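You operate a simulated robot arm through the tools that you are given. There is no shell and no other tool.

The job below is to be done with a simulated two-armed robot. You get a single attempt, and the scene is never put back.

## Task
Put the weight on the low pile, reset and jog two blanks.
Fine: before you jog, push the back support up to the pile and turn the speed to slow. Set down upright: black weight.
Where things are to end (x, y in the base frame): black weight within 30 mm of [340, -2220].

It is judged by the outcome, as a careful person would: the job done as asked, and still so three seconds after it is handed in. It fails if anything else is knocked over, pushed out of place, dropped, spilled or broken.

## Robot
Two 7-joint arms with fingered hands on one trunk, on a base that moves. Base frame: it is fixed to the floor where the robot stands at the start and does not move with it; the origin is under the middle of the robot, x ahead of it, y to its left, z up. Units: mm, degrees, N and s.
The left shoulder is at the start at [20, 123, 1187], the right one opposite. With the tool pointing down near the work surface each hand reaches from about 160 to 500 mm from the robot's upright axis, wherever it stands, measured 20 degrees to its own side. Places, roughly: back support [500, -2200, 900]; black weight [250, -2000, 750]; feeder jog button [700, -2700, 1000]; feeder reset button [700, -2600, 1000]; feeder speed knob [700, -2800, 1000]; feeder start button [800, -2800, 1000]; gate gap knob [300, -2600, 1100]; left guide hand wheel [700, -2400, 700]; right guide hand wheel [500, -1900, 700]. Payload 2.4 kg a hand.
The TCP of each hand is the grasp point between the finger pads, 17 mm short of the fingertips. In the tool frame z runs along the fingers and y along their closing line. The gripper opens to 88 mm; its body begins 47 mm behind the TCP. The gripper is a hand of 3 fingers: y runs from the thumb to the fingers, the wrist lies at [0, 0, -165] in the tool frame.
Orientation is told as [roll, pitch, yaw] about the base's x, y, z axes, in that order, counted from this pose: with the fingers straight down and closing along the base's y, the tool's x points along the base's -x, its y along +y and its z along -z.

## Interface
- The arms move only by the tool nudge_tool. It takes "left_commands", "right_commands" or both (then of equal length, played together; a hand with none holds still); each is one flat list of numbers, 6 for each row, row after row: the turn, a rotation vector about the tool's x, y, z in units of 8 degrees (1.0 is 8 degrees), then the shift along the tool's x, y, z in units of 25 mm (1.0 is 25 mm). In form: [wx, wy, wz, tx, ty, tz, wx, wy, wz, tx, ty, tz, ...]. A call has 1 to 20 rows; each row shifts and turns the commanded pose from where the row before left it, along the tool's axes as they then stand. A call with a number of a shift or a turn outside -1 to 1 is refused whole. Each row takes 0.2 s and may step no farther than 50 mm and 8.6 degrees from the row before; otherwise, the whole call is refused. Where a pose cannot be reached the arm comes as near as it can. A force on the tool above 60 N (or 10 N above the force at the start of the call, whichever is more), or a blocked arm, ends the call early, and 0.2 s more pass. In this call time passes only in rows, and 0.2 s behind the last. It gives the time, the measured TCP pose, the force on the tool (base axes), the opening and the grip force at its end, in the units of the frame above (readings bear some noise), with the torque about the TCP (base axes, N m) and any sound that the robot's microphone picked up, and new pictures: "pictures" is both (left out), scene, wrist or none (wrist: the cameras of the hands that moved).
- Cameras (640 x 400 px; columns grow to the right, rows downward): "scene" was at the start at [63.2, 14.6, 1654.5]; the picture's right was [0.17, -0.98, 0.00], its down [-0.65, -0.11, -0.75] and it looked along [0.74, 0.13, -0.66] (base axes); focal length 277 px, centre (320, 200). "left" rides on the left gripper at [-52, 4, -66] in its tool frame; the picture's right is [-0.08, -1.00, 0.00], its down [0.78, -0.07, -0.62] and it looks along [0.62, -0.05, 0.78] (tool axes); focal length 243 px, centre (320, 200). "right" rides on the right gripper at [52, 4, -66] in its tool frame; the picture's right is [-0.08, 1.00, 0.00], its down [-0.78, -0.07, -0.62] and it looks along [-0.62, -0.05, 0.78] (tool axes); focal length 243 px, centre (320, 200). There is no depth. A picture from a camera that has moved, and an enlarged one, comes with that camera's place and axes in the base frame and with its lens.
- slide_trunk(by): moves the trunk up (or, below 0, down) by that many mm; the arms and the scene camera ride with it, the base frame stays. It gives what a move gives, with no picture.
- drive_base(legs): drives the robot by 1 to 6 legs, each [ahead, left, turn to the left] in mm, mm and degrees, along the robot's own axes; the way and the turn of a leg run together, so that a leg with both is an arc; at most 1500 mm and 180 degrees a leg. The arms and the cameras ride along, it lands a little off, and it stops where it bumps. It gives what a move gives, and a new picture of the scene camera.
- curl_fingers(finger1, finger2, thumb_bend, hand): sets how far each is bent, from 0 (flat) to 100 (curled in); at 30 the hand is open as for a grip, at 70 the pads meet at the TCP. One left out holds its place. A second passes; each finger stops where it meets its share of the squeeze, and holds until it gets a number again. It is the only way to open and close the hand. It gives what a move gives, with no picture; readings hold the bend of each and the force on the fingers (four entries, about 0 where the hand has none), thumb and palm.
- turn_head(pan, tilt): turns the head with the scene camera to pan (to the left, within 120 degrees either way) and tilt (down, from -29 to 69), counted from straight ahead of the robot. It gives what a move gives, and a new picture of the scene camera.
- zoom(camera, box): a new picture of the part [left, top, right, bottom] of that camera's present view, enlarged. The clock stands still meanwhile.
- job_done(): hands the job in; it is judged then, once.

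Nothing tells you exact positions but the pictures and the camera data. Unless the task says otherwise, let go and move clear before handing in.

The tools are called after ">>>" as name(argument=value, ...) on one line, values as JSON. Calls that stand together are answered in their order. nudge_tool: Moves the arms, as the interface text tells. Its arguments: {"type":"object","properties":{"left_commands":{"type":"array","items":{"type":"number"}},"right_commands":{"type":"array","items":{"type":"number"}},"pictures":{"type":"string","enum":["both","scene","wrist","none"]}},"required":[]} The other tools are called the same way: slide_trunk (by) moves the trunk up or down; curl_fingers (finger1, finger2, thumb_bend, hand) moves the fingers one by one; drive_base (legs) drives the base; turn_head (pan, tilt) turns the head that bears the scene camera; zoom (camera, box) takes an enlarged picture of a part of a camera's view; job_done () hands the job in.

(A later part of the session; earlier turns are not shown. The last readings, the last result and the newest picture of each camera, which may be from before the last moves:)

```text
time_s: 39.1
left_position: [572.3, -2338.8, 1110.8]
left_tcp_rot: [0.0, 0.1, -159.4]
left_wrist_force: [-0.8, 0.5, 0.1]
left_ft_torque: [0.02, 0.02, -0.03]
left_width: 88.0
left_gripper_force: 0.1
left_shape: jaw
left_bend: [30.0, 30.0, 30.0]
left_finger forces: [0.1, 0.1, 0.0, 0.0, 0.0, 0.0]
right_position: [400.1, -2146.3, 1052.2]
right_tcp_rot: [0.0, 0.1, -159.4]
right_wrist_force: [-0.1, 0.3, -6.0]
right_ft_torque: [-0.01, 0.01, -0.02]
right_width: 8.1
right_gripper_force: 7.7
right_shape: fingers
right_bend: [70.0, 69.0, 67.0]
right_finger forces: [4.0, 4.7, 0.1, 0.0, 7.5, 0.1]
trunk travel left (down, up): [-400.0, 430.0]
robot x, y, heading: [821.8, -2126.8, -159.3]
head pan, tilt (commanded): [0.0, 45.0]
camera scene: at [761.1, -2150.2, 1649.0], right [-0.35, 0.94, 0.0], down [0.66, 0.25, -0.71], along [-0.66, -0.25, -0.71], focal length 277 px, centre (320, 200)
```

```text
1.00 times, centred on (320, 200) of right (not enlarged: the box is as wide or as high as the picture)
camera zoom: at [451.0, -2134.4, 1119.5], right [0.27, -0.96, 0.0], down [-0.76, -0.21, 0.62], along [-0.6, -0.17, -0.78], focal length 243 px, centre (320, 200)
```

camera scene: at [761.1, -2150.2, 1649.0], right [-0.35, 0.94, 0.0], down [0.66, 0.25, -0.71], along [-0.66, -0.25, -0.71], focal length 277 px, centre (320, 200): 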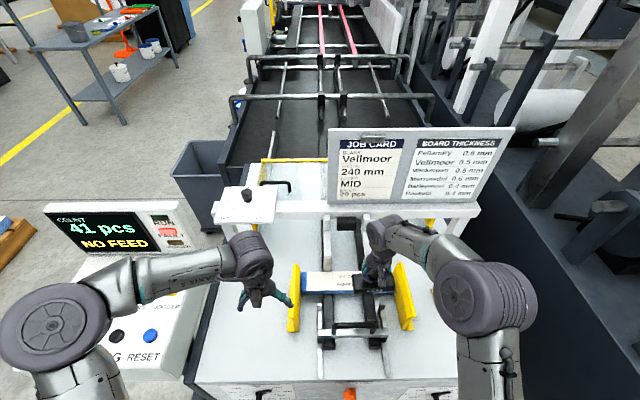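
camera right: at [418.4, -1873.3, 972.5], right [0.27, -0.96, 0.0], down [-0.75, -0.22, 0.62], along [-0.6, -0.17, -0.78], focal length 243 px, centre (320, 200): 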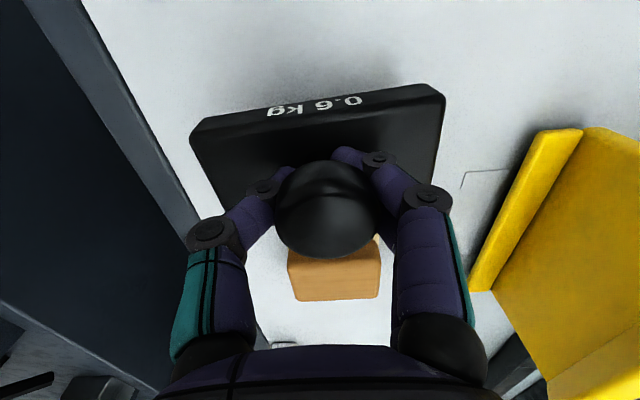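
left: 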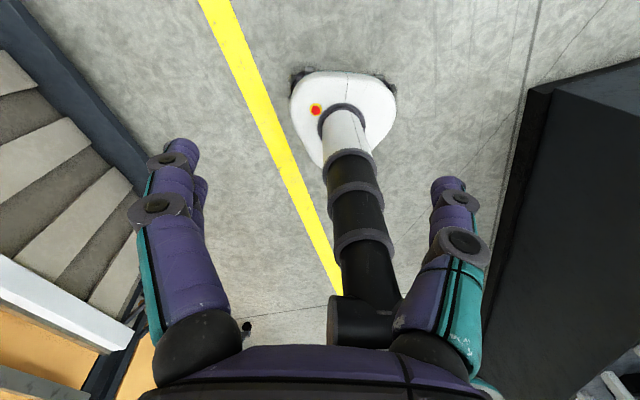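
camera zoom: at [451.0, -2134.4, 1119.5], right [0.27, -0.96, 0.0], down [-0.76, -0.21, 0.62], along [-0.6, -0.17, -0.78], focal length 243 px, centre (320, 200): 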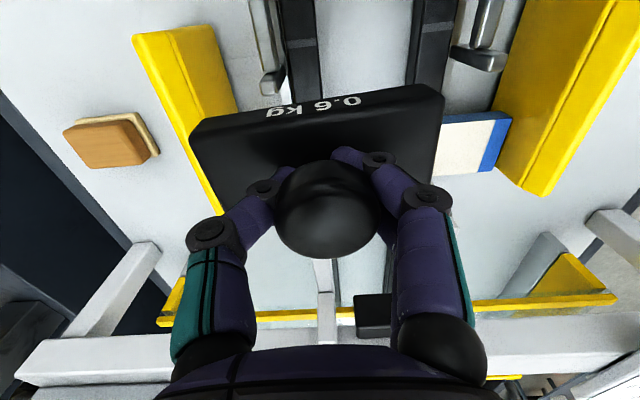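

The weight hangs over the feeder, about 80 mm short of and 50 mm right of the target. I zoom in on the pile and guides to get their heights.

>>> zoom(camera="scene", box=[270, 240, 430, 360])

>>> zoom(camera="right", box=[100, 0, 640, 220])

>>> zoom(camera="scene", box=[40, 190, 200, 390])

```text
3.33 times, centred on (350, 300) of scene
camera zoom: at [761.1, -2150.2, 1649.0], right [-0.35, 0.94, 0.0], down [0.66, 0.25, -0.71], along [-0.66, -0.25, -0.71], focal length 924 px, centre (220, -133)
```

zoom: 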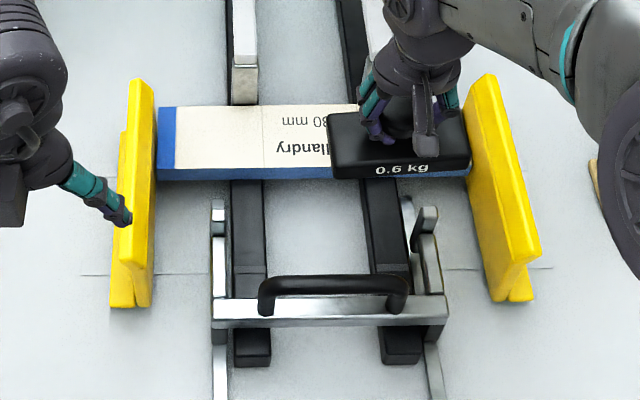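

```text
1.19 times, centred on (370, 110) of right
camera zoom: at [451.0, -2134.4, 1119.5], right [0.27, -0.96, 0.0], down [-0.76, -0.21, 0.62], along [-0.6, -0.17, -0.78], focal length 288 px, centre (261, 307)
```

zoom: 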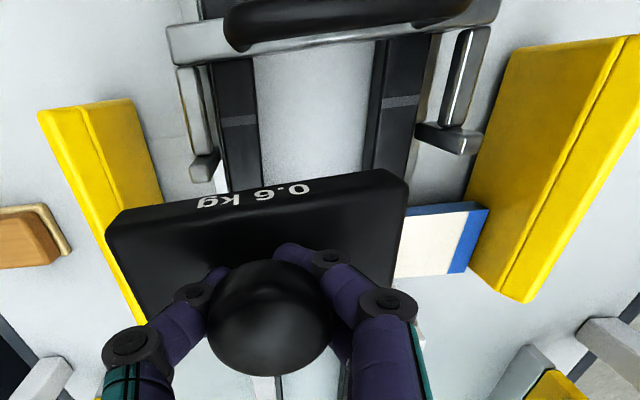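

```text
2.00 times, centred on (120, 290) of scene
camera zoom: at [761.1, -2150.2, 1649.0], right [-0.35, 0.94, 0.0], down [0.66, 0.25, -0.71], along [-0.66, -0.25, -0.71], focal length 554 px, centre (720, 20)
```

zoom: 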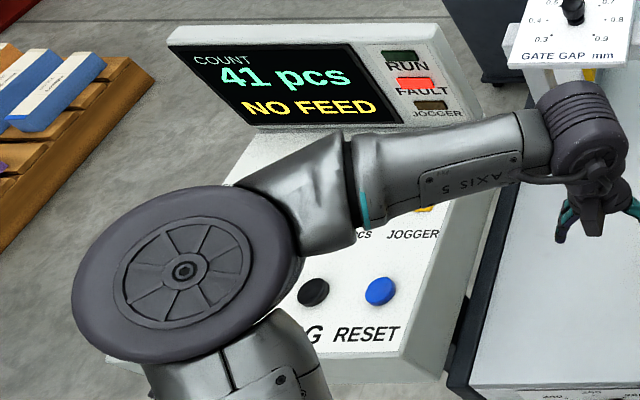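

The pile top is at z≈889, spanning depth 205–275 mm from the front edge and centred on the target; the guides stand well clear. I move the weight over the target at the current height.

>>> nudge_tool(right_commands=[0, 0, 0, -0.823, 0.48, 0, 0, 0, 0, -0.823, 0.48, 0, 0, 0, 0, -0.823, 0.48, 0, 0, 0, 0, -0.823, 0.48, 0], pictures="both")

```text
time_s: 40.1
left_position: [572.7, -2339.2, 1112.0]
left_tcp_rot: [0.0, 0.0, -159.4]
left_wrist_force: [0.8, 0.1, 0.6]
left_ft_torque: [0.01, -0.02, 0.02]
left_width: 88.0
left_gripper_force: 0.1
left_shape: jaw
left_bend: [30.0, 30.0, 30.0]
left_finger forces: [0.0, 0.0, 0.1, 0.0, 0.1, 0.0]
right_position: [351.8, -2216.8, 1051.0]
right_tcp_rot: [-0.1, 0.2, -159.4]
right_wrist_force: [-0.9, 0.4, -6.2]
right_ft_torque: [-0.01, -0.02, 0.01]
right_width: 8.2
right_gripper_force: 8.3
right_shape: fingers
right_bend: [70.0, 69.0, 67.0]
right_finger forces: [3.8, 4.8, 0.0, 0.0, 7.6, 0.1]
right hand out of reach, approached as far as the arm can: row 4
trunk travel left (down, up): [-400.0, 430.0]
robot x, y, heading: [822.5, -2125.0, -159.4]
head pan, tilt (commanded): [0.0, 45.0]
camera scene: at [763.6, -2149.7, 1649.2], right [-0.35, 0.94, 0.0], down [0.66, 0.25, -0.71], along [-0.66, -0.25, -0.71], focal length 277 px, centre (320, 200)
camera right: at [403.5, -2203.6, 1118.4], right [0.27, -0.96, 0.0], down [-0.76, -0.22, 0.62], along [-0.59, -0.17, -0.79], focal length 243 px, centre (320, 200)
```

scene: 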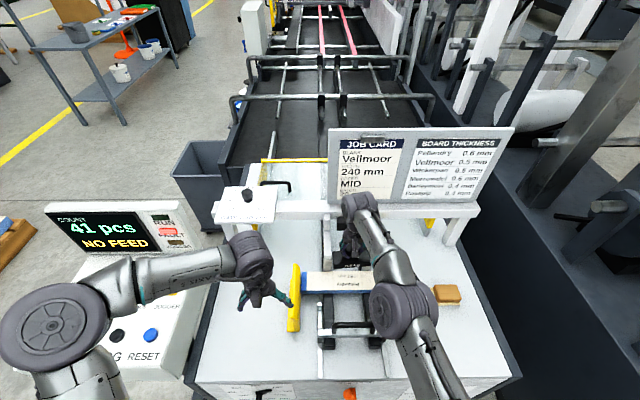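
right: 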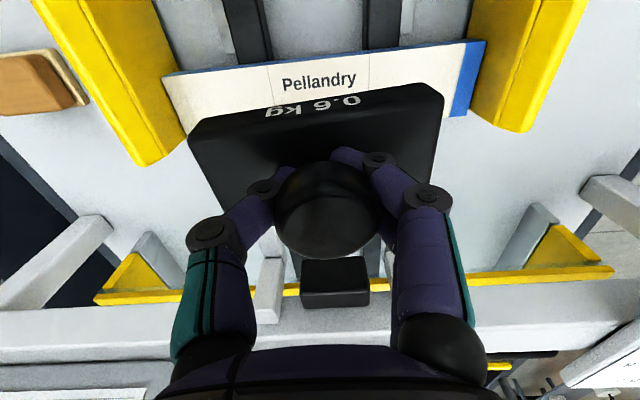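

The arm ran out of reach about 12 mm short. I edge the base forward 35 mm, since there is still about 70 mm of clearance to the feeder front.

>>> drive_base(legs=[[35, 0, 0]])

```text
time_s: 41.0
left_position: [537.2, -2351.8, 1111.8]
left_tcp_rot: [0.0, 0.0, -159.3]
left_wrist_force: [-0.1, 0.8, -0.6]
left_ft_torque: [-0.02, 0.0, 0.01]
left_width: 88.0
left_gripper_force: 0.2
left_shape: jaw
left_bend: [30.0, 30.0, 30.0]
left_finger forces: [0.1, 0.0, 0.1, 0.0, 0.0, 0.0]
right_position: [315.6, -2229.3, 1051.4]
right_tcp_rot: [0.0, 0.1, -159.3]
right_wrist_force: [-0.7, -0.7, -5.7]
right_ft_torque: [-0.01, 0.01, -0.01]
right_width: 7.8
right_gripper_force: 8.3
right_shape: fingers
right_bend: [70.0, 69.0, 67.0]
right_finger forces: [3.7, 5.0, 0.0, 0.1, 7.6, 0.0]
trunk travel left (down, up): [-400.0, 430.0]
robot x, y, heading: [788.4, -2146.6, -159.3]
head pan, tilt (commanded): [0.0, 45.0]
camera scene: at [726.1, -2163.6, 1649.0], right [-0.35, 0.94, 0.0], down [0.66, 0.25, -0.71], along [-0.66, -0.25, -0.71], focal length 277 px, centre (320, 200)
```

scene: 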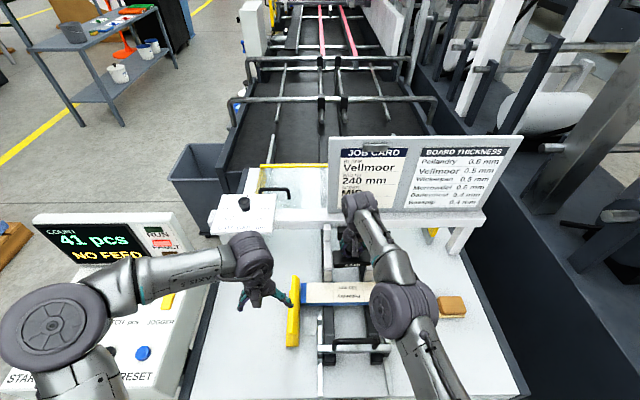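

Now I pull back 26 mm onto the target and start descending to about 25 mm above the pile.

>>> nudge_tool(right_commands=[0, 0, 0, 0.522, 0, 0, 0, 0, 0, 0.522, 0, 0, 0, 0, 0, 0, 0, 0.85, 0, 0, 0, 0, 0, 0.85, 0, 0, 0, 0, 0, 0.85, 0, 0, 0, 0, 0, 0.85], pictures="both")

>>> zoom(camera="scene", box=[280, 180, 480, 305])

```text
time_s: 42.4
left_position: [538.3, -2350.9, 1113.5]
left_tcp_rot: [0.0, 0.1, -159.3]
left_wrist_force: [-0.6, 0.6, -0.2]
left_ft_torque: [0.0, -0.02, -0.02]
left_width: 88.2
left_gripper_force: 0.1
left_shape: jaw
left_bend: [30.0, 30.0, 30.0]
left_finger forces: [0.0, 0.0, 0.0, 0.0, 0.0, 0.0]
right_position: [341.7, -2219.9, 965.9]
right_tcp_rot: [0.0, 0.0, -159.4]
right_wrist_force: [-1.1, 0.0, -6.3]
right_ft_torque: [-0.03, -0.01, 0.01]
right_width: 8.0
right_gripper_force: 8.4
right_shape: fingers
right_bend: [70.0, 69.0, 67.0]
right_finger forces: [3.8, 5.0, 0.0, 0.1, 7.4, 0.0]
trunk travel left (down, up): [-400.0, 430.0]
robot x, y, heading: [790.1, -2142.7, -159.4]
head pan, tilt (commanded): [0.0, 45.0]
camera scene: at [728.7, -2162.5, 1649.1], right [-0.35, 0.94, 0.0], down [0.66, 0.25, -0.71], along [-0.66, -0.25, -0.71], focal length 277 px, centre (320, 200)
camera right: at [394.0, -2206.4, 1032.9], right [0.27, -0.96, 0.0], down [-0.75, -0.21, 0.62], along [-0.6, -0.17, -0.78], focal length 243 px, centre (320, 200)
```

scene: 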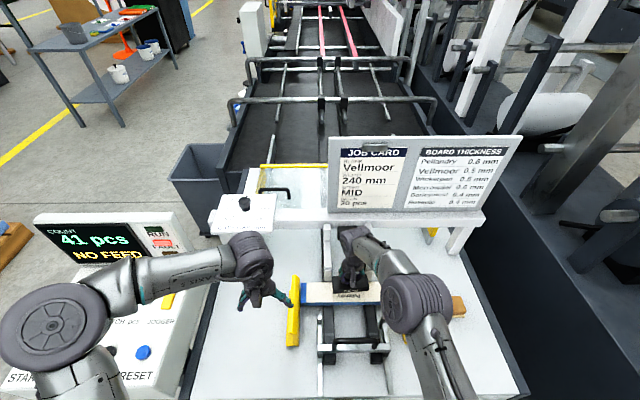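
right: 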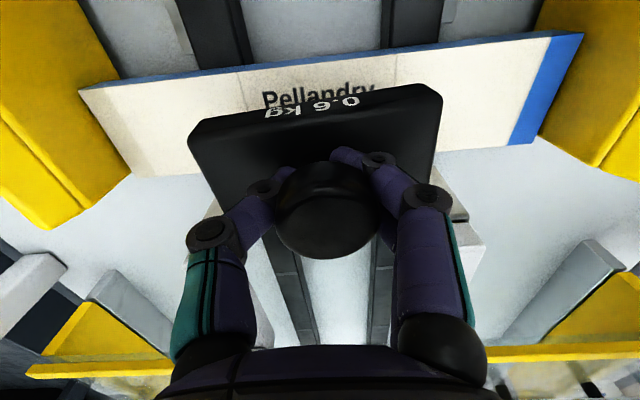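

```text
3.20 times, centred on (380, 242) of scene
camera zoom: at [728.7, -2162.5, 1649.1], right [-0.35, 0.94, 0.0], down [0.66, 0.25, -0.71], along [-0.66, -0.25, -0.71], focal length 887 px, centre (128, 64)
```

zoom: 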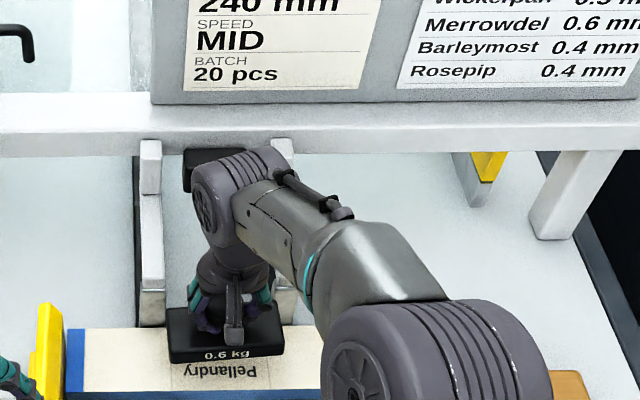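

The weight is above the pile centre; I shift it 6 mm back toward the middle of the pile depth and lower it close to the surface.

>>> nudge_tool(right_commands=[0, 0, 0, 0.2, 0, 0.35, 0, 0, 0, 0, 0, 0.35], pictures="both")

>>> zoom(camera="scene", box=[280, 240, 420, 330])

```text
time_s: 43.0
left_position: [537.6, -2351.1, 1111.6]
left_tcp_rot: [-0.1, 0.0, -159.2]
left_wrist_force: [0.1, -0.9, 0.4]
left_ft_torque: [0.02, -0.01, 0.02]
left_width: 87.9
left_gripper_force: 0.1
left_shape: jaw
left_bend: [30.0, 30.0, 30.0]
left_finger forces: [0.0, 0.0, 0.0, 0.0, 0.0, 0.0]
right_position: [347.5, -2219.0, 949.3]
right_tcp_rot: [0.0, 0.0, -159.4]
right_wrist_force: [-0.3, 0.6, -6.0]
right_ft_torque: [-0.01, 0.0, -0.02]
right_width: 7.9
right_gripper_force: 7.9
right_shape: fingers
right_bend: [70.0, 69.0, 67.0]
right_finger forces: [3.8, 4.9, 0.1, 0.0, 7.5, 0.0]
trunk travel left (down, up): [-400.0, 430.0]
robot x, y, heading: [785.9, -2144.5, -159.3]
head pan, tilt (commanded): [0.0, 45.0]
camera scene: at [728.8, -2162.6, 1649.1], right [-0.35, 0.94, 0.0], down [0.66, 0.25, -0.71], along [-0.66, -0.25, -0.71], focal length 277 px, centre (320, 200)
camera right: at [398.7, -2205.4, 1016.1], right [0.27, -0.96, 0.0], down [-0.75, -0.21, 0.62], along [-0.6, -0.17, -0.78], focal length 243 px, centre (320, 200)
```

scene: 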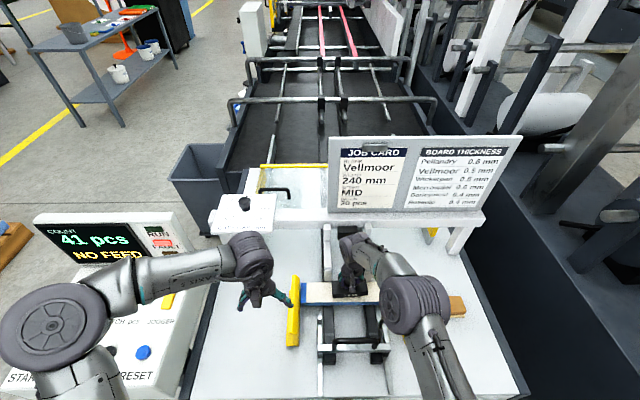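
right: 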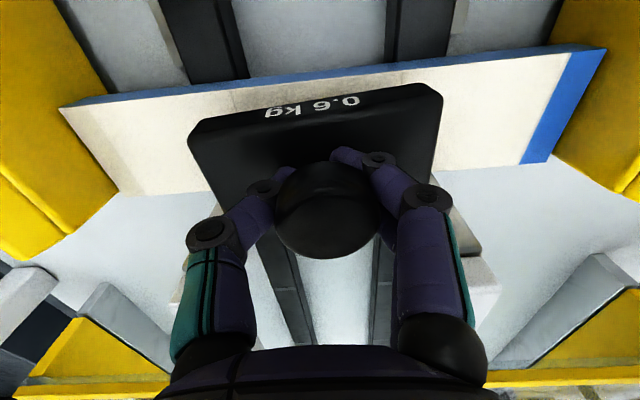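

```text
4.44 times, centred on (350, 285) of scene
camera zoom: at [728.8, -2162.6, 1649.1], right [-0.35, 0.94, 0.0], down [0.66, 0.25, -0.71], along [-0.66, -0.25, -0.71], focal length 1232 px, centre (187, -178)
```

zoom: 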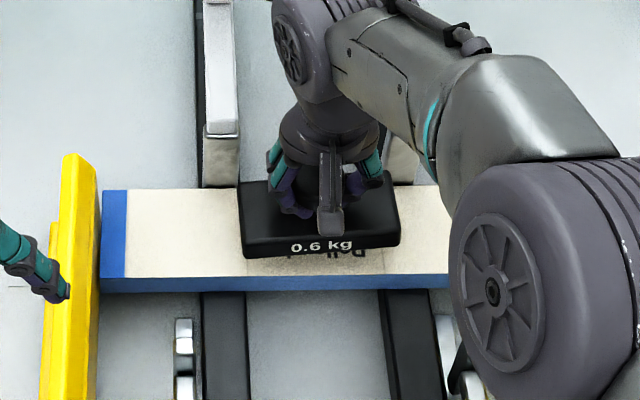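

Good alignment. I lower in small steps, watching the force for touchdown.

>>> nudge_tool(right_commands=[0, 0, 0, 0, 0, 0.12, 0, 0, 0, 0, 0, 0.12], pictures="none")

>>> nudge_tool(right_commands=[0, 0, 0, 0, 0, 0.1], pictures="wrist")

```text
time_s: 43.6
left_position: [538.5, -2350.4, 1113.0]
left_tcp_rot: [0.0, -0.1, -159.4]
left_wrist_force: [0.2, -0.1, -0.1]
left_ft_torque: [0.04, 0.01, -0.01]
left_width: 87.6
left_gripper_force: 0.1
left_shape: jaw
left_bend: [30.0, 30.0, 30.0]
left_finger forces: [0.1, 0.0, 0.0, 0.0, 0.0, 0.0]
right_position: [345.7, -2218.8, 943.3]
right_tcp_rot: [0.1, 0.0, -159.2]
right_wrist_force: [0.2, 0.3, -6.1]
right_ft_torque: [-0.02, 0.01, 0.03]
right_width: 8.0
right_gripper_force: 8.4
right_shape: fingers
right_bend: [70.0, 69.0, 67.0]
right_finger forces: [3.8, 4.9, 0.0, 0.1, 7.4, 0.0]
trunk travel left (down, up): [-400.0, 430.0]
robot x, y, heading: [787.4, -2142.5, -159.4]
head pan, tilt (commanded): [0.0, 45.0]
```

```text
time_s: 44.0
left_position: [540.2, -2351.8, 1112.5]
left_tcp_rot: [0.0, 0.0, -159.3]
left_wrist_force: [0.1, 0.0, -0.2]
left_ft_torque: [-0.05, 0.02, 0.01]
left_width: 87.9
left_gripper_force: 0.1
left_shape: jaw
left_bend: [30.0, 30.0, 30.0]
left_finger forces: [0.1, 0.1, 0.0, 0.0, 0.0, 0.0]
right_position: [346.8, -2218.9, 941.3]
right_tcp_rot: [-0.1, 0.1, -159.3]
right_wrist_force: [0.0, 0.3, -5.8]
right_ft_torque: [-0.02, 0.02, 0.0]
right_width: 8.1
right_gripper_force: 8.3
right_shape: fingers
right_bend: [70.0, 69.0, 67.0]
right_finger forces: [3.9, 5.0, 0.0, 0.0, 7.4, 0.0]
trunk travel left (down, up): [-400.0, 430.0]
robot x, y, heading: [790.4, -2141.3, -159.3]
head pan, tilt (commanded): [0.0, 45.0]
camera right: at [397.6, -2206.0, 1007.8], right [0.27, -0.96, 0.0], down [-0.75, -0.21, 0.62], along [-0.6, -0.17, -0.78], focal length 243 px, centre (320, 200)
```

right: 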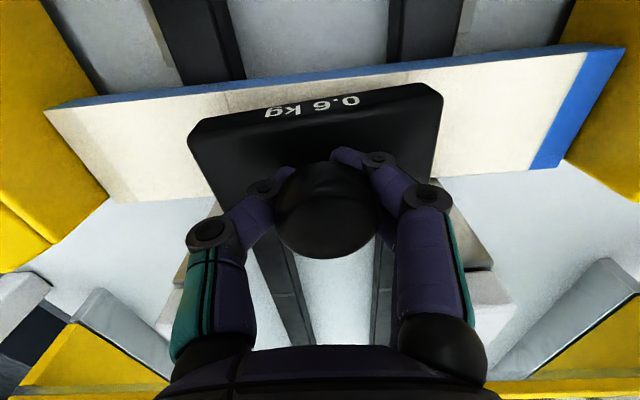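

Still hanging freely; I keep lowering in 2–3 mm steps.

>>> nudge_tool(right_commands=[0, 0, 0, 0, 0, 0.1], pictures="none")

>>> nudge_tool(right_commands=[0, 0, 0, 0, 0, 0.1], pictures="none")

>>> nudge_tool(right_commands=[0, 0, 0, 0, 0, 0.1], pictures="wrist")

```text
time_s: 44.4
left_position: [538.4, -2350.9, 1112.5]
left_tcp_rot: [0.0, 0.1, -159.3]
left_wrist_force: [-0.2, 0.2, -0.5]
left_ft_torque: [0.0, -0.01, 0.0]
left_width: 87.9
left_gripper_force: 0.2
left_shape: jaw
left_bend: [30.0, 30.0, 30.0]
left_finger forces: [0.0, 0.0, 0.0, 0.0, 0.0, 0.0]
right_position: [347.0, -2218.9, 939.6]
right_tcp_rot: [0.0, 0.0, -159.3]
right_wrist_force: [0.3, -0.2, -5.8]
right_ft_torque: [0.02, 0.0, -0.01]
right_width: 8.1
right_gripper_force: 8.1
right_shape: fingers
right_bend: [70.0, 69.0, 67.0]
right_finger forces: [3.7, 4.9, 0.1, 0.0, 7.4, 0.1]
trunk travel left (down, up): [-400.0, 430.0]
robot x, y, heading: [788.3, -2142.3, -159.2]
head pan, tilt (commanded): [0.0, 45.0]
```

```text
time_s: 44.8
left_position: [539.1, -2352.2, 1112.7]
left_tcp_rot: [-0.1, 0.0, -159.3]
left_wrist_force: [-0.2, -1.1, -0.2]
left_ft_torque: [0.01, 0.01, -0.02]
left_width: 88.2
left_gripper_force: 0.1
left_shape: jaw
left_bend: [30.0, 30.0, 30.0]
left_finger forces: [0.0, 0.0, 0.1, 0.0, 0.0, 0.0]
right_position: [347.6, -2218.7, 937.4]
right_tcp_rot: [0.0, 0.1, -159.4]
right_wrist_force: [0.4, 0.9, -5.8]
right_ft_torque: [0.0, 0.01, -0.03]
right_width: 8.1
right_gripper_force: 8.0
right_shape: fingers
right_bend: [70.0, 69.0, 67.0]
right_finger forces: [3.8, 5.0, 0.1, 0.1, 7.3, 0.0]
trunk travel left (down, up): [-400.0, 430.0]
robot x, y, heading: [786.5, -2140.1, -159.3]
head pan, tilt (commanded): [0.0, 45.0]
```

```text
time_s: 45.2
left_position: [538.9, -2351.2, 1112.2]
left_tcp_rot: [0.0, 0.0, -159.4]
left_wrist_force: [-0.8, 0.2, 0.6]
left_ft_torque: [0.02, -0.02, -0.02]
left_width: 88.1
left_gripper_force: 0.0
left_shape: jaw
left_bend: [30.0, 30.0, 30.0]
left_finger forces: [0.1, 0.1, 0.0, 0.1, 0.1, 0.0]
right_position: [346.0, -2219.1, 933.7]
right_tcp_rot: [0.0, 0.0, -159.3]
right_wrist_force: [-0.3, -0.2, -6.1]
right_ft_torque: [0.0, 0.0, -0.03]
right_width: 8.0
right_gripper_force: 7.3
right_shape: fingers
right_bend: [70.0, 69.0, 67.0]
right_finger forces: [3.6, 4.9, 0.0, 0.0, 7.5, 0.0]
trunk travel left (down, up): [-400.0, 430.0]
robot x, y, heading: [788.4, -2142.2, -159.0]
head pan, tilt (commanded): [0.0, 45.0]
camera right: at [397.8, -2205.7, 1001.2], right [0.27, -0.96, 0.0], down [-0.75, -0.21, 0.62], along [-0.6, -0.17, -0.78], focal length 243 px, centre (320, 200)
```

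right: 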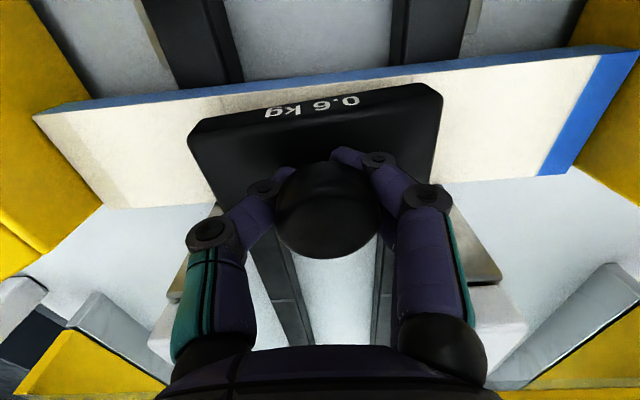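

>>> zoom(camera="scene", box=[320, 255, 400, 310])

>>> nudge_tool(right_commands=[0, 0, 0, 0, 0, 0.1], pictures="none")

>>> nudge_tool(right_commands=[0, 0, 0, 0, 0, 0.1], pictures="none")

```text
7.27 times, centred on (360, 282) of scene
camera zoom: at [728.9, -2162.6, 1649.1], right [-0.35, 0.94, 0.0], down [0.66, 0.25, -0.71], along [-0.66, -0.25, -0.71], focal length 2016 px, centre (29, -400)
```

zoom: 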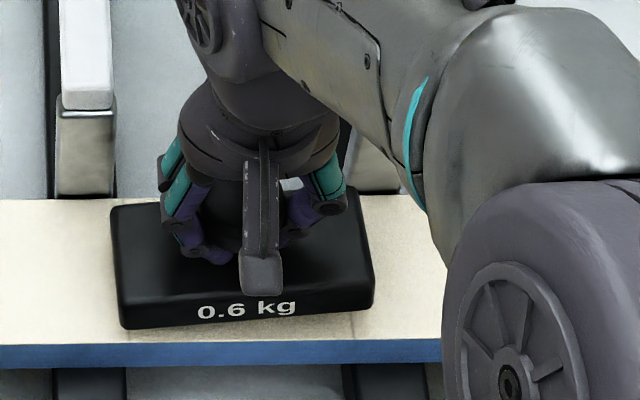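

```text
time_s: 45.6
left_position: [539.0, -2351.6, 1112.6]
left_tcp_rot: [-0.1, 0.1, -159.3]
left_wrist_force: [-0.1, 0.0, 0.2]
left_ft_torque: [0.03, -0.01, -0.02]
left_width: 87.9
left_gripper_force: 0.0
left_shape: jaw
left_bend: [30.0, 30.0, 30.0]
left_finger forces: [0.0, 0.1, 0.0, 0.1, 0.0, 0.0]
right_position: [345.3, -2217.6, 932.4]
right_tcp_rot: [0.0, 0.0, -159.3]
right_wrist_force: [1.1, 0.2, -7.0]
right_ft_torque: [0.02, -0.02, 0.02]
right_width: 7.8
right_gripper_force: 7.5
right_shape: fingers
right_bend: [70.0, 69.0, 67.0]
right_finger forces: [3.7, 4.9, 0.0, 0.0, 7.3, 0.0]
trunk travel left (down, up): [-400.0, 430.0]
robot x, y, heading: [789.0, -2138.0, -159.4]
head pan, tilt (commanded): [0.0, 45.0]
```

```text
time_s: 46.0
left_position: [538.7, -2351.9, 1112.9]
left_tcp_rot: [0.1, 0.0, -159.5]
left_wrist_force: [1.2, 0.3, 0.0]
left_ft_torque: [0.01, -0.02, -0.01]
left_width: 87.8
left_gripper_force: 0.0
left_shape: jaw
left_bend: [30.0, 30.0, 30.0]
left_finger forces: [0.0, 0.1, 0.0, 0.0, 0.1, 0.0]
right_position: [346.2, -2218.9, 929.3]
right_tcp_rot: [0.0, 0.1, -159.3]
right_wrist_force: [-0.8, 0.6, -6.7]
right_ft_torque: [0.01, 0.0, 0.02]
right_width: 8.0
right_gripper_force: 8.3
right_shape: fingers
right_bend: [70.0, 69.0, 67.0]
right_finger forces: [3.6, 4.9, 0.0, 0.0, 7.4, 0.0]
trunk travel left (down, up): [-400.0, 430.0]
robot x, y, heading: [787.9, -2140.6, -159.2]
head pan, tilt (commanded): [0.0, 45.0]
```

The pile top is lower than I estimated (~877), which puts its centre slightly farther in, so I shift 6 mm back to the exact target while continuing down.

>>> nudge_tool(right_commands=[0, 0, 0, -0.24, 0, 0, 0, 0, 0, 0, 0, 0.08], pictures="none")

>>> nudge_tool(right_commands=[0, 0, 0, 0, 0, 0.08], pictures="wrist")

>>> zoom(camera="scene", box=[320, 255, 400, 310])

```text
time_s: 46.6
left_position: [538.4, -2351.2, 1112.3]
left_tcp_rot: [0.0, -0.1, -159.2]
left_wrist_force: [-0.1, 0.0, -0.1]
left_ft_torque: [0.0, 0.01, 0.0]
left_width: 87.7
left_gripper_force: 0.0
left_shape: jaw
left_bend: [30.0, 30.0, 30.0]
left_finger forces: [0.0, 0.1, 0.1, 0.0, 0.0, 0.0]
right_position: [340.3, -2219.6, 928.2]
right_tcp_rot: [0.0, 0.0, -159.3]
right_wrist_force: [0.0, -0.1, -4.3]
right_ft_torque: [-0.1, -0.02, -0.02]
right_width: 8.2
right_gripper_force: 8.1
right_shape: fingers
right_bend: [70.0, 69.0, 67.0]
right_finger forces: [3.7, 4.7, 0.0, 0.0, 8.0, 0.0]
trunk travel left (down, up): [-400.0, 430.0]
robot x, y, heading: [785.1, -2142.8, -159.4]
head pan, tilt (commanded): [0.0, 45.0]
```

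```text
time_s: 47.0
left_position: [539.1, -2350.4, 1110.3]
left_tcp_rot: [0.0, 0.0, -159.3]
left_wrist_force: [0.0, -0.2, -1.1]
left_ft_torque: [-0.01, -0.01, 0.01]
left_width: 87.7
left_gripper_force: 0.0
left_shape: jaw
left_bend: [30.0, 30.0, 30.0]
left_finger forces: [0.1, 0.0, 0.0, 0.1, 0.0, 0.1]
right_position: [341.7, -2219.5, 925.0]
right_tcp_rot: [0.1, 0.1, -159.4]
right_wrist_force: [-0.2, 1.1, -1.6]
right_ft_torque: [-0.16, -0.02, -0.04]
right_width: 7.8
right_gripper_force: 8.3
right_shape: fingers
right_bend: [71.0, 70.0, 66.0]
right_finger forces: [3.0, 4.5, 0.0, 0.0, 9.6, 0.1]
trunk travel left (down, up): [-400.0, 430.0]
robot x, y, heading: [782.5, -2141.7, -159.6]
head pan, tilt (commanded): [0.0, 45.0]
camera right: at [392.6, -2207.3, 991.6], right [0.27, -0.96, 0.0], down [-0.75, -0.21, 0.62], along [-0.6, -0.17, -0.78], focal length 243 px, centre (320, 200)
```

right: 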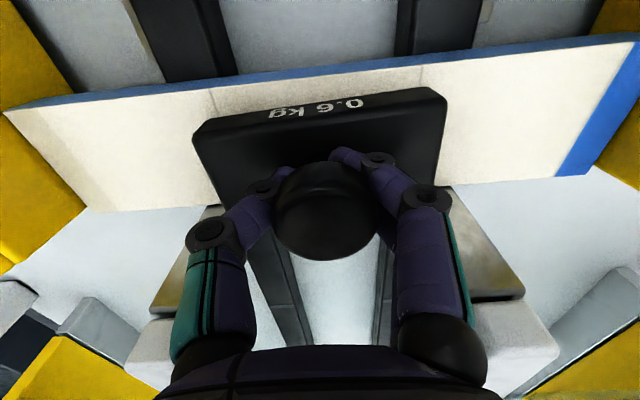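

```text
7.27 times, centred on (360, 282) of scene
camera zoom: at [729.3, -2162.1, 1649.2], right [-0.35, 0.94, 0.0], down [0.66, 0.25, -0.71], along [-0.66, -0.25, -0.71], focal length 2016 px, centre (29, -400)
```

zoom: 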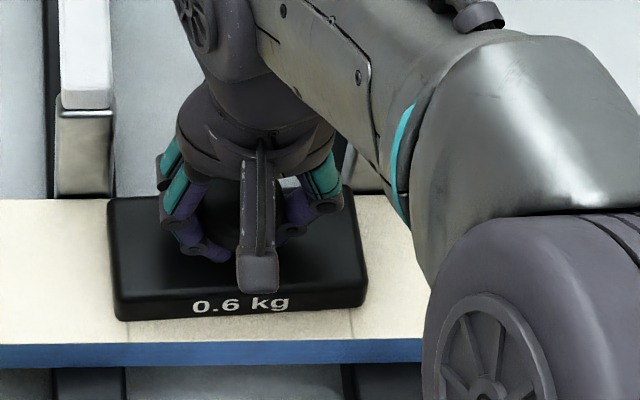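

Touchdown: the load on the hand dropped to 1.6 N. I lower one more millimetre, then release.

>>> nudge_tool(right_commands=[0, 0, 0, 0, 0, 0.05], pictures="none")

>>> curl_fingers(hand="right", finger1=55, finger2=55, thumb_bend=55)

>>> curl_fingers(hand="right", finger1=34, finger2=34, thumb_bend=34)

>>> zoom(camera="right", box=[0, 0, 640, 400])

```text
time_s: 47.4
left_position: [538.1, -2351.8, 1112.7]
left_tcp_rot: [0.1, 0.0, -159.3]
left_wrist_force: [0.7, -0.4, 0.2]
left_ft_torque: [-0.03, 0.04, -0.04]
left_width: 88.0
left_gripper_force: 0.1
left_shape: jaw
left_bend: [30.0, 30.0, 30.0]
left_finger forces: [0.0, 0.0, 0.1, 0.0, 0.0, 0.0]
right_position: [341.5, -2221.0, 923.8]
right_tcp_rot: [0.0, 0.0, -159.4]
right_wrist_force: [-0.2, 2.0, -0.4]
right_ft_torque: [-0.19, 0.0, 0.01]
right_width: 8.0
right_gripper_force: 9.2
right_shape: fingers
right_bend: [71.0, 70.0, 66.0]
right_finger forces: [2.7, 4.6, 0.1, 0.1, 10.0, 0.0]
trunk travel left (down, up): [-400.0, 430.0]
robot x, y, heading: [790.2, -2141.5, -159.4]
head pan, tilt (commanded): [0.0, 45.0]
```

```text
time_s: 48.4
left_position: [538.1, -2351.9, 1111.7]
left_tcp_rot: [-0.1, 0.1, -159.3]
left_wrist_force: [0.3, 0.5, -0.1]
left_ft_torque: [-0.01, 0.01, -0.01]
left_width: 87.8
left_gripper_force: 0.2
left_shape: jaw
left_bend: [30.0, 30.0, 30.0]
left_finger forces: [0.0, 0.0, 0.0, 0.1, 0.0, 0.1]
right_position: [341.9, -2222.0, 924.7]
right_tcp_rot: [0.1, 0.0, -159.3]
right_wrist_force: [-0.3, -1.1, -0.2]
right_ft_torque: [-0.02, 0.0, 0.03]
right_width: 28.4
right_gripper_force: 0.0
right_shape: fingers
right_bend: [55.0, 55.0, 55.0]
right_finger forces: [0.0, 0.0, 0.0, 0.0, 0.1, 0.1]
trunk travel left (down, up): [-400.0, 430.0]
robot x, y, heading: [787.5, -2141.8, -159.3]
head pan, tilt (commanded): [0.0, 45.0]
```

```text
time_s: 49.4
left_position: [538.7, -2351.5, 1111.7]
left_tcp_rot: [0.0, 0.0, -159.2]
left_wrist_force: [0.2, 0.3, 0.6]
left_ft_torque: [0.0, -0.02, -0.01]
left_width: 88.0
left_gripper_force: 0.1
left_shape: jaw
left_bend: [30.0, 30.0, 30.0]
left_finger forces: [0.0, 0.0, 0.1, 0.1, 0.0, 0.0]
right_position: [342.1, -2220.4, 924.3]
right_tcp_rot: [0.0, 0.1, -159.3]
right_wrist_force: [-0.2, -0.4, -0.4]
right_ft_torque: [0.03, 0.0, -0.01]
right_width: 75.3
right_gripper_force: 0.1
right_shape: fingers
right_bend: [34.0, 34.0, 34.0]
right_finger forces: [0.1, 0.0, 0.0, 0.0, 0.0, 0.0]
trunk travel left (down, up): [-400.0, 430.0]
robot x, y, heading: [786.8, -2142.4, -159.3]
head pan, tilt (commanded): [0.0, 45.0]
```

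```text
1.00 times, centred on (320, 200) of right (not enlarged: the box is as wide or as high as the picture)
camera zoom: at [393.1, -2208.3, 990.1], right [0.27, -0.96, 0.0], down [-0.75, -0.21, 0.62], along [-0.6, -0.17, -0.78], focal length 243 px, centre (320, 200)
```

zoom: 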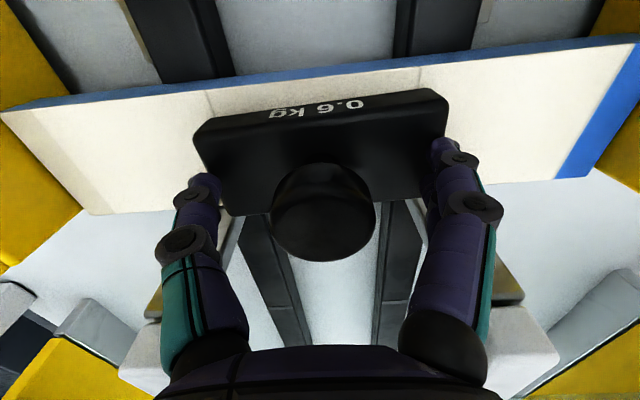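

The weight stands on the pile. I raise the hand straight up, clear of the knob.

>>> nudge_tool(right_commands=[0, 0, 0, 0, 0, -0.6, 0, 0, 0, 0, 0, -0.8, 0, 0, 0, 0, 0, -1, 0, 0, 0, 0, 0, -1, 0, 0, 0, 0, 0, -1], pictures="both")

```text
time_s: 50.6
left_position: [538.5, -2351.0, 1111.1]
left_tcp_rot: [-0.1, 0.0, -159.3]
left_wrist_force: [-0.3, 0.5, 1.5]
left_ft_torque: [0.01, -0.01, -0.02]
left_width: 87.9
left_gripper_force: 0.2
left_shape: jaw
left_bend: [30.0, 30.0, 30.0]
left_finger forces: [0.2, 0.1, 0.1, 0.0, 0.1, 0.1]
right_position: [340.0, -2220.9, 1034.9]
right_tcp_rot: [-0.1, 0.0, -159.3]
right_wrist_force: [0.2, 0.0, -0.3]
right_ft_torque: [0.04, 0.0, -0.03]
right_width: 75.4
right_gripper_force: 0.1
right_shape: fingers
right_bend: [34.0, 34.0, 34.0]
right_finger forces: [0.1, 0.1, 0.0, 0.0, 0.1, 0.0]
trunk travel left (down, up): [-400.0, 430.0]
robot x, y, heading: [788.1, -2140.2, -159.3]
head pan, tilt (commanded): [0.0, 45.0]
camera scene: at [729.7, -2162.4, 1649.2], right [-0.35, 0.94, 0.0], down [0.66, 0.25, -0.71], along [-0.66, -0.25, -0.71], focal length 277 px, centre (320, 200)
camera right: at [391.4, -2208.4, 1100.9], right [0.27, -0.96, 0.0], down [-0.75, -0.21, 0.62], along [-0.6, -0.17, -0.78], focal length 243 px, centre (320, 200)
```

scene: 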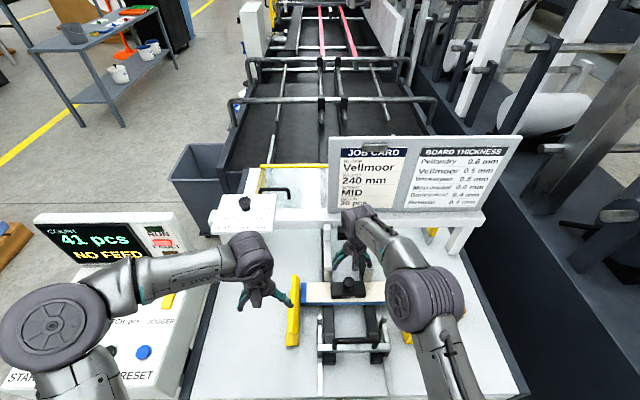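
right: 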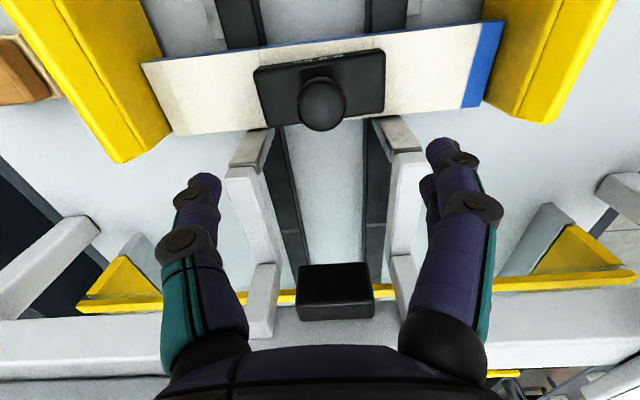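

The weight sits centred on the pile. Next is the back support: I pull the right hand back toward the front edge to get a clear view of it.

>>> nudge_tool(right_commands=[0, 0, 0, 1, 0, 0, 0, 0, 0, 1, 0, 0, 0, 0, 0, 1, 0, 0, 0, 0, 0, 1, 0, 0, 0, 0, 0, 1, 0, 0, 0, 0, 0, 1, 0, 0, 0, 0, 0, 1, 0, 0, 0, 0, 0, 1, 0, 0], pictures="both")

>>> zoom(camera="scene", box=[260, 250, 440, 370])

```text
time_s: 52.4
left_position: [539.4, -2350.9, 1112.0]
left_tcp_rot: [0.0, 0.0, -159.3]
left_wrist_force: [0.0, 0.0, 0.5]
left_ft_torque: [0.01, -0.02, 0.02]
left_width: 87.9
left_gripper_force: 0.0
left_shape: jaw
left_bend: [30.0, 30.0, 30.0]
left_finger forces: [0.0, 0.0, 0.1, 0.1, 0.0, 0.0]
right_position: [526.6, -2148.4, 1035.5]
right_tcp_rot: [0.1, 0.0, -159.4]
right_wrist_force: [0.0, -0.1, 0.0]
right_ft_torque: [0.03, -0.01, 0.01]
right_width: 75.4
right_gripper_force: 0.1
right_shape: fingers
right_bend: [34.0, 34.0, 34.0]
right_finger forces: [0.0, 0.0, 0.0, 0.1, 0.0, 0.1]
trunk travel left (down, up): [-400.0, 430.0]
robot x, y, heading: [785.5, -2141.4, -159.3]
head pan, tilt (commanded): [0.0, 45.0]
camera scene: at [730.0, -2162.3, 1649.2], right [-0.35, 0.94, 0.0], down [0.66, 0.25, -0.71], along [-0.66, -0.25, -0.71], focal length 277 px, centre (320, 200)
camera right: at [579.2, -2135.9, 1102.4], right [0.27, -0.96, 0.0], down [-0.75, -0.21, 0.62], along [-0.6, -0.17, -0.78], focal length 243 px, centre (320, 200)
```

scene: 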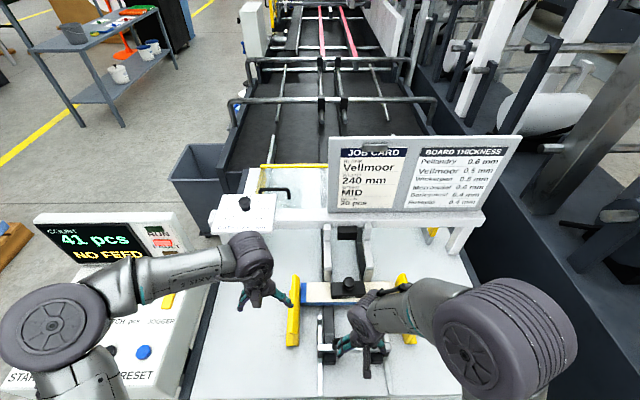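
right: 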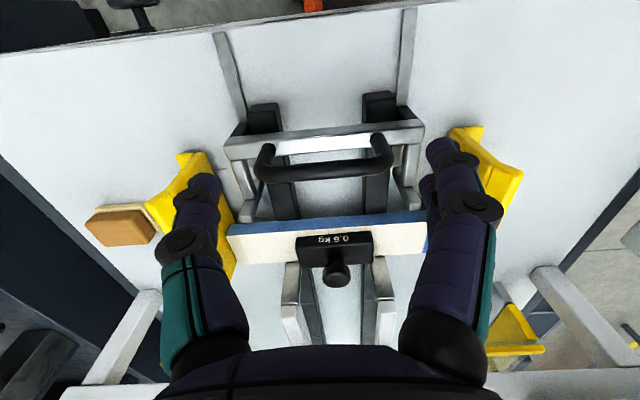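

```text
3.33 times, centred on (350, 310) of scene
camera zoom: at [730.0, -2162.3, 1649.2], right [-0.35, 0.94, 0.0], down [0.66, 0.25, -0.71], along [-0.66, -0.25, -0.71], focal length 924 px, centre (220, -167)
```

zoom: 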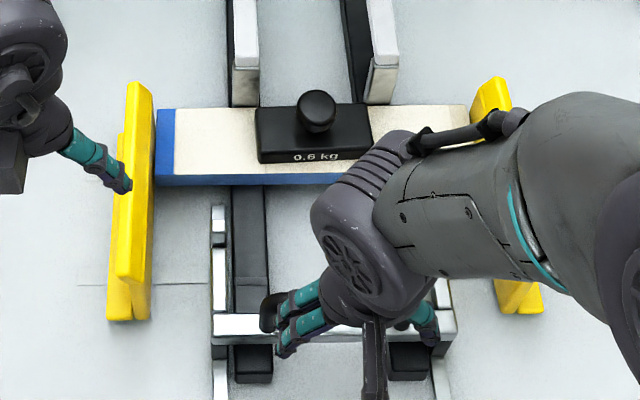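

>>> zoom(camera="right", box=[190, 60, 450, 222])

>>> zoom(camera="right", box=[260, 0, 380, 60])

```text
2.46 times, centred on (320, 141) of right
camera zoom: at [579.2, -2135.9, 1102.4], right [0.27, -0.96, 0.0], down [-0.75, -0.21, 0.62], along [-0.6, -0.17, -0.78], focal length 597 px, centre (320, 345)
```

zoom: 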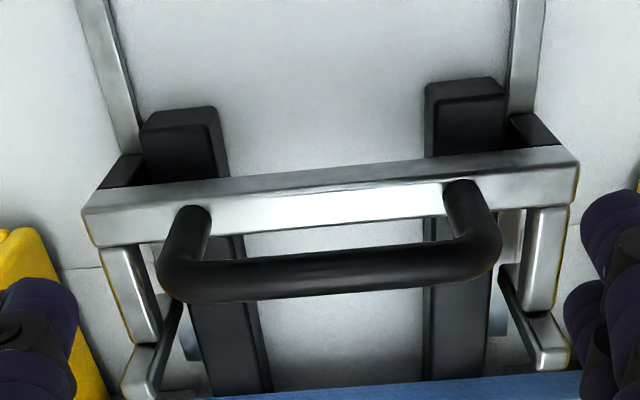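

```text
5.33 times, centred on (320, 30) of right
camera zoom: at [579.2, -2135.9, 1102.4], right [0.27, -0.96, 0.0], down [-0.75, -0.21, 0.62], along [-0.6, -0.17, -0.78], focal length 1294 px, centre (320, 1107)
```

zoom: 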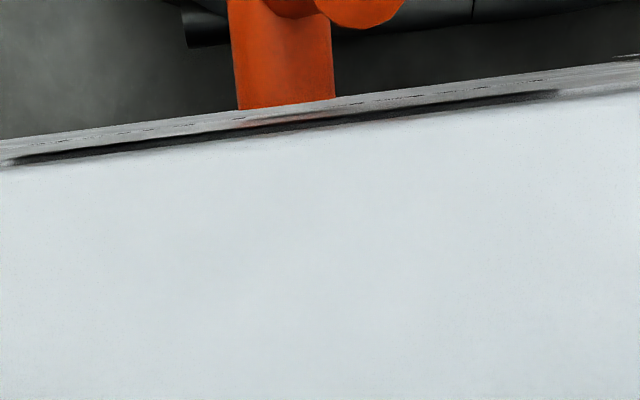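

The back support is a crossbar with a raised black handle; its two arms end about 35–40 mm short of the pile. I close the right hand into a fist, back off and lower it in front of the handle.

>>> curl_fingers(hand="right", finger1=70, finger2=70, thumb_bend=70)

>>> nudge_tool(right_commands=[0, 0, 0, 0.6, 0, 0, 0, 0, 0, 0.6, 0, 0, 0, 0, 0, 0, 0, 0.8, 0, 0, 0, 0, 0, 0.8, 0, 0, 0, 0, 0, 0.8, 0, 0, 0, 0, 0, 0.8], pictures="both")

>>> zoom(camera="scene", box=[260, 250, 440, 370])

```text
time_s: 53.4
left_position: [538.8, -2352.9, 1113.3]
left_tcp_rot: [0.0, 0.0, -159.3]
left_wrist_force: [1.4, -0.4, 0.2]
left_ft_torque: [-0.02, 0.03, 0.01]
left_width: 87.8
left_gripper_force: 0.0
left_shape: jaw
left_bend: [30.0, 30.0, 30.0]
left_finger forces: [0.0, 0.0, 0.1, 0.0, 0.0, 0.0]
right_position: [526.2, -2149.0, 1035.8]
right_tcp_rot: [0.0, 0.0, -159.3]
right_wrist_force: [0.4, -0.7, -0.1]
right_ft_torque: [0.0, -0.03, 0.02]
right_width: 0.0
right_gripper_force: 0.1
right_shape: fingers
right_bend: [70.0, 70.0, 70.0]
right_finger forces: [0.1, 0.1, 0.0, 0.0, 0.0, 0.0]
trunk travel left (down, up): [-400.0, 430.0]
robot x, y, heading: [790.2, -2140.5, -159.3]
head pan, tilt (commanded): [0.0, 45.0]
```

```text
time_s: 54.8
left_position: [539.6, -2350.6, 1112.8]
left_tcp_rot: [0.0, 0.0, -159.3]
left_wrist_force: [-0.5, 0.0, 0.0]
left_ft_torque: [0.03, -0.01, 0.02]
left_width: 88.1
left_gripper_force: 0.0
left_shape: jaw
left_bend: [30.0, 30.0, 30.0]
left_finger forces: [0.0, 0.0, 0.1, 0.0, 0.0, 0.0]
right_position: [557.0, -2139.0, 953.0]
right_tcp_rot: [0.0, 0.0, -159.4]
right_wrist_force: [-0.4, 0.3, -0.6]
right_ft_torque: [-0.02, 0.0, -0.01]
right_width: 0.0
right_gripper_force: 0.0
right_shape: fingers
right_bend: [70.0, 70.0, 70.0]
right_finger forces: [0.0, 0.0, 0.0, 0.0, 0.1, 0.0]
trunk travel left (down, up): [-400.0, 430.0]
robot x, y, heading: [784.4, -2139.9, -159.2]
head pan, tilt (commanded): [0.0, 45.0]
camera scene: at [729.6, -2162.6, 1649.2], right [-0.35, 0.94, 0.0], down [0.66, 0.25, -0.71], along [-0.66, -0.25, -0.71], focal length 277 px, centre (320, 200)
camera right: at [607.4, -2125.9, 1019.0], right [0.27, -0.96, 0.0], down [-0.75, -0.21, 0.62], along [-0.6, -0.17, -0.78], focal length 243 px, centre (320, 200)
```

scene: 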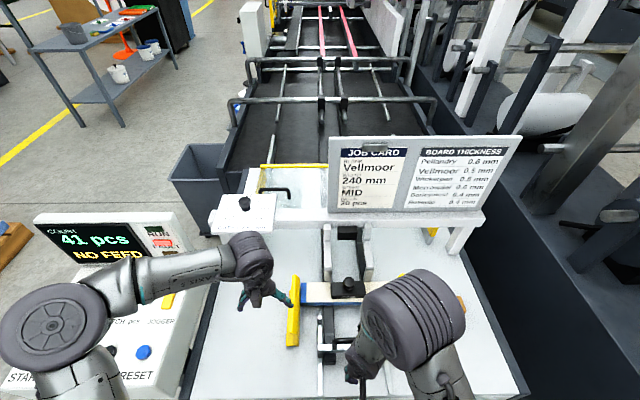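
right: 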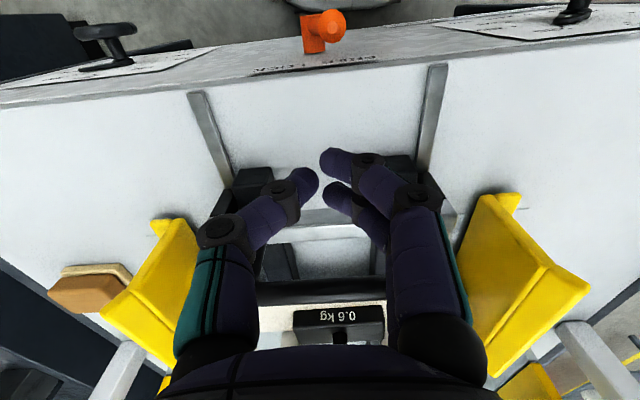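

```text
3.33 times, centred on (350, 310) of scene
camera zoom: at [729.6, -2162.6, 1649.2], right [-0.35, 0.94, 0.0], down [0.66, 0.25, -0.71], along [-0.66, -0.25, -0.71], focal length 924 px, centre (220, -167)
```

zoom: 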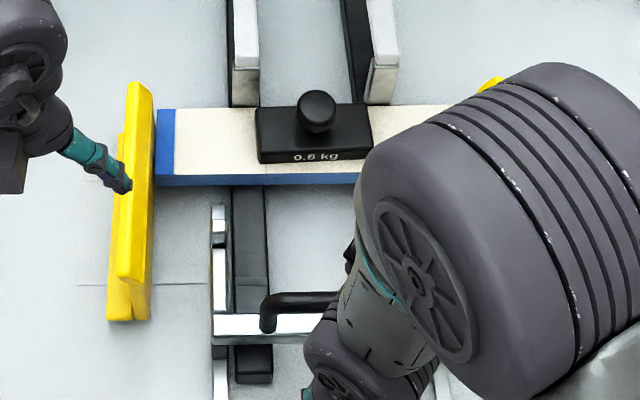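

The handle bar is at depth ≈84 mm, z ≈944, right ahead of the fist. I lower slightly and advance in small steps until contact.

>>> nudge_tool(right_commands=[0, 0, 0, 0, 0, 0.5, 0, 0, 0, -0.5, 0, 0, 0, 0, 0, -0.5, 0, 0], pictures="wrist")

```text
time_s: 55.6
left_position: [537.9, -2351.2, 1112.0]
left_tcp_rot: [0.0, 0.0, -159.3]
left_wrist_force: [-0.3, 0.2, -0.3]
left_ft_torque: [-0.02, -0.02, -0.02]
left_width: 87.9
left_gripper_force: 0.0
left_shape: jaw
left_bend: [30.0, 30.0, 30.0]
left_finger forces: [0.0, 0.0, 0.0, 0.0, 0.0, 0.0]
right_position: [533.3, -2147.9, 940.7]
right_tcp_rot: [0.0, 0.0, -159.4]
right_wrist_force: [-0.6, -0.2, -0.3]
right_ft_torque: [0.01, -0.01, 0.03]
right_width: 0.1
right_gripper_force: 0.0
right_shape: fingers
right_bend: [70.0, 70.0, 70.0]
right_finger forces: [0.1, 0.1, 0.1, 0.0, 0.0, 0.0]
trunk travel left (down, up): [-400.0, 430.0]
robot x, y, heading: [788.1, -2143.2, -159.6]
head pan, tilt (commanded): [0.0, 45.0]
camera right: at [584.0, -2134.5, 1008.3], right [0.27, -0.96, 0.0], down [-0.75, -0.21, 0.62], along [-0.6, -0.17, -0.78], focal length 243 px, centre (320, 200)
```

right: 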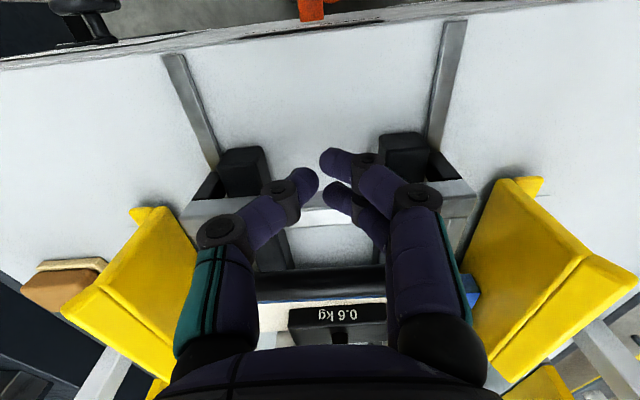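

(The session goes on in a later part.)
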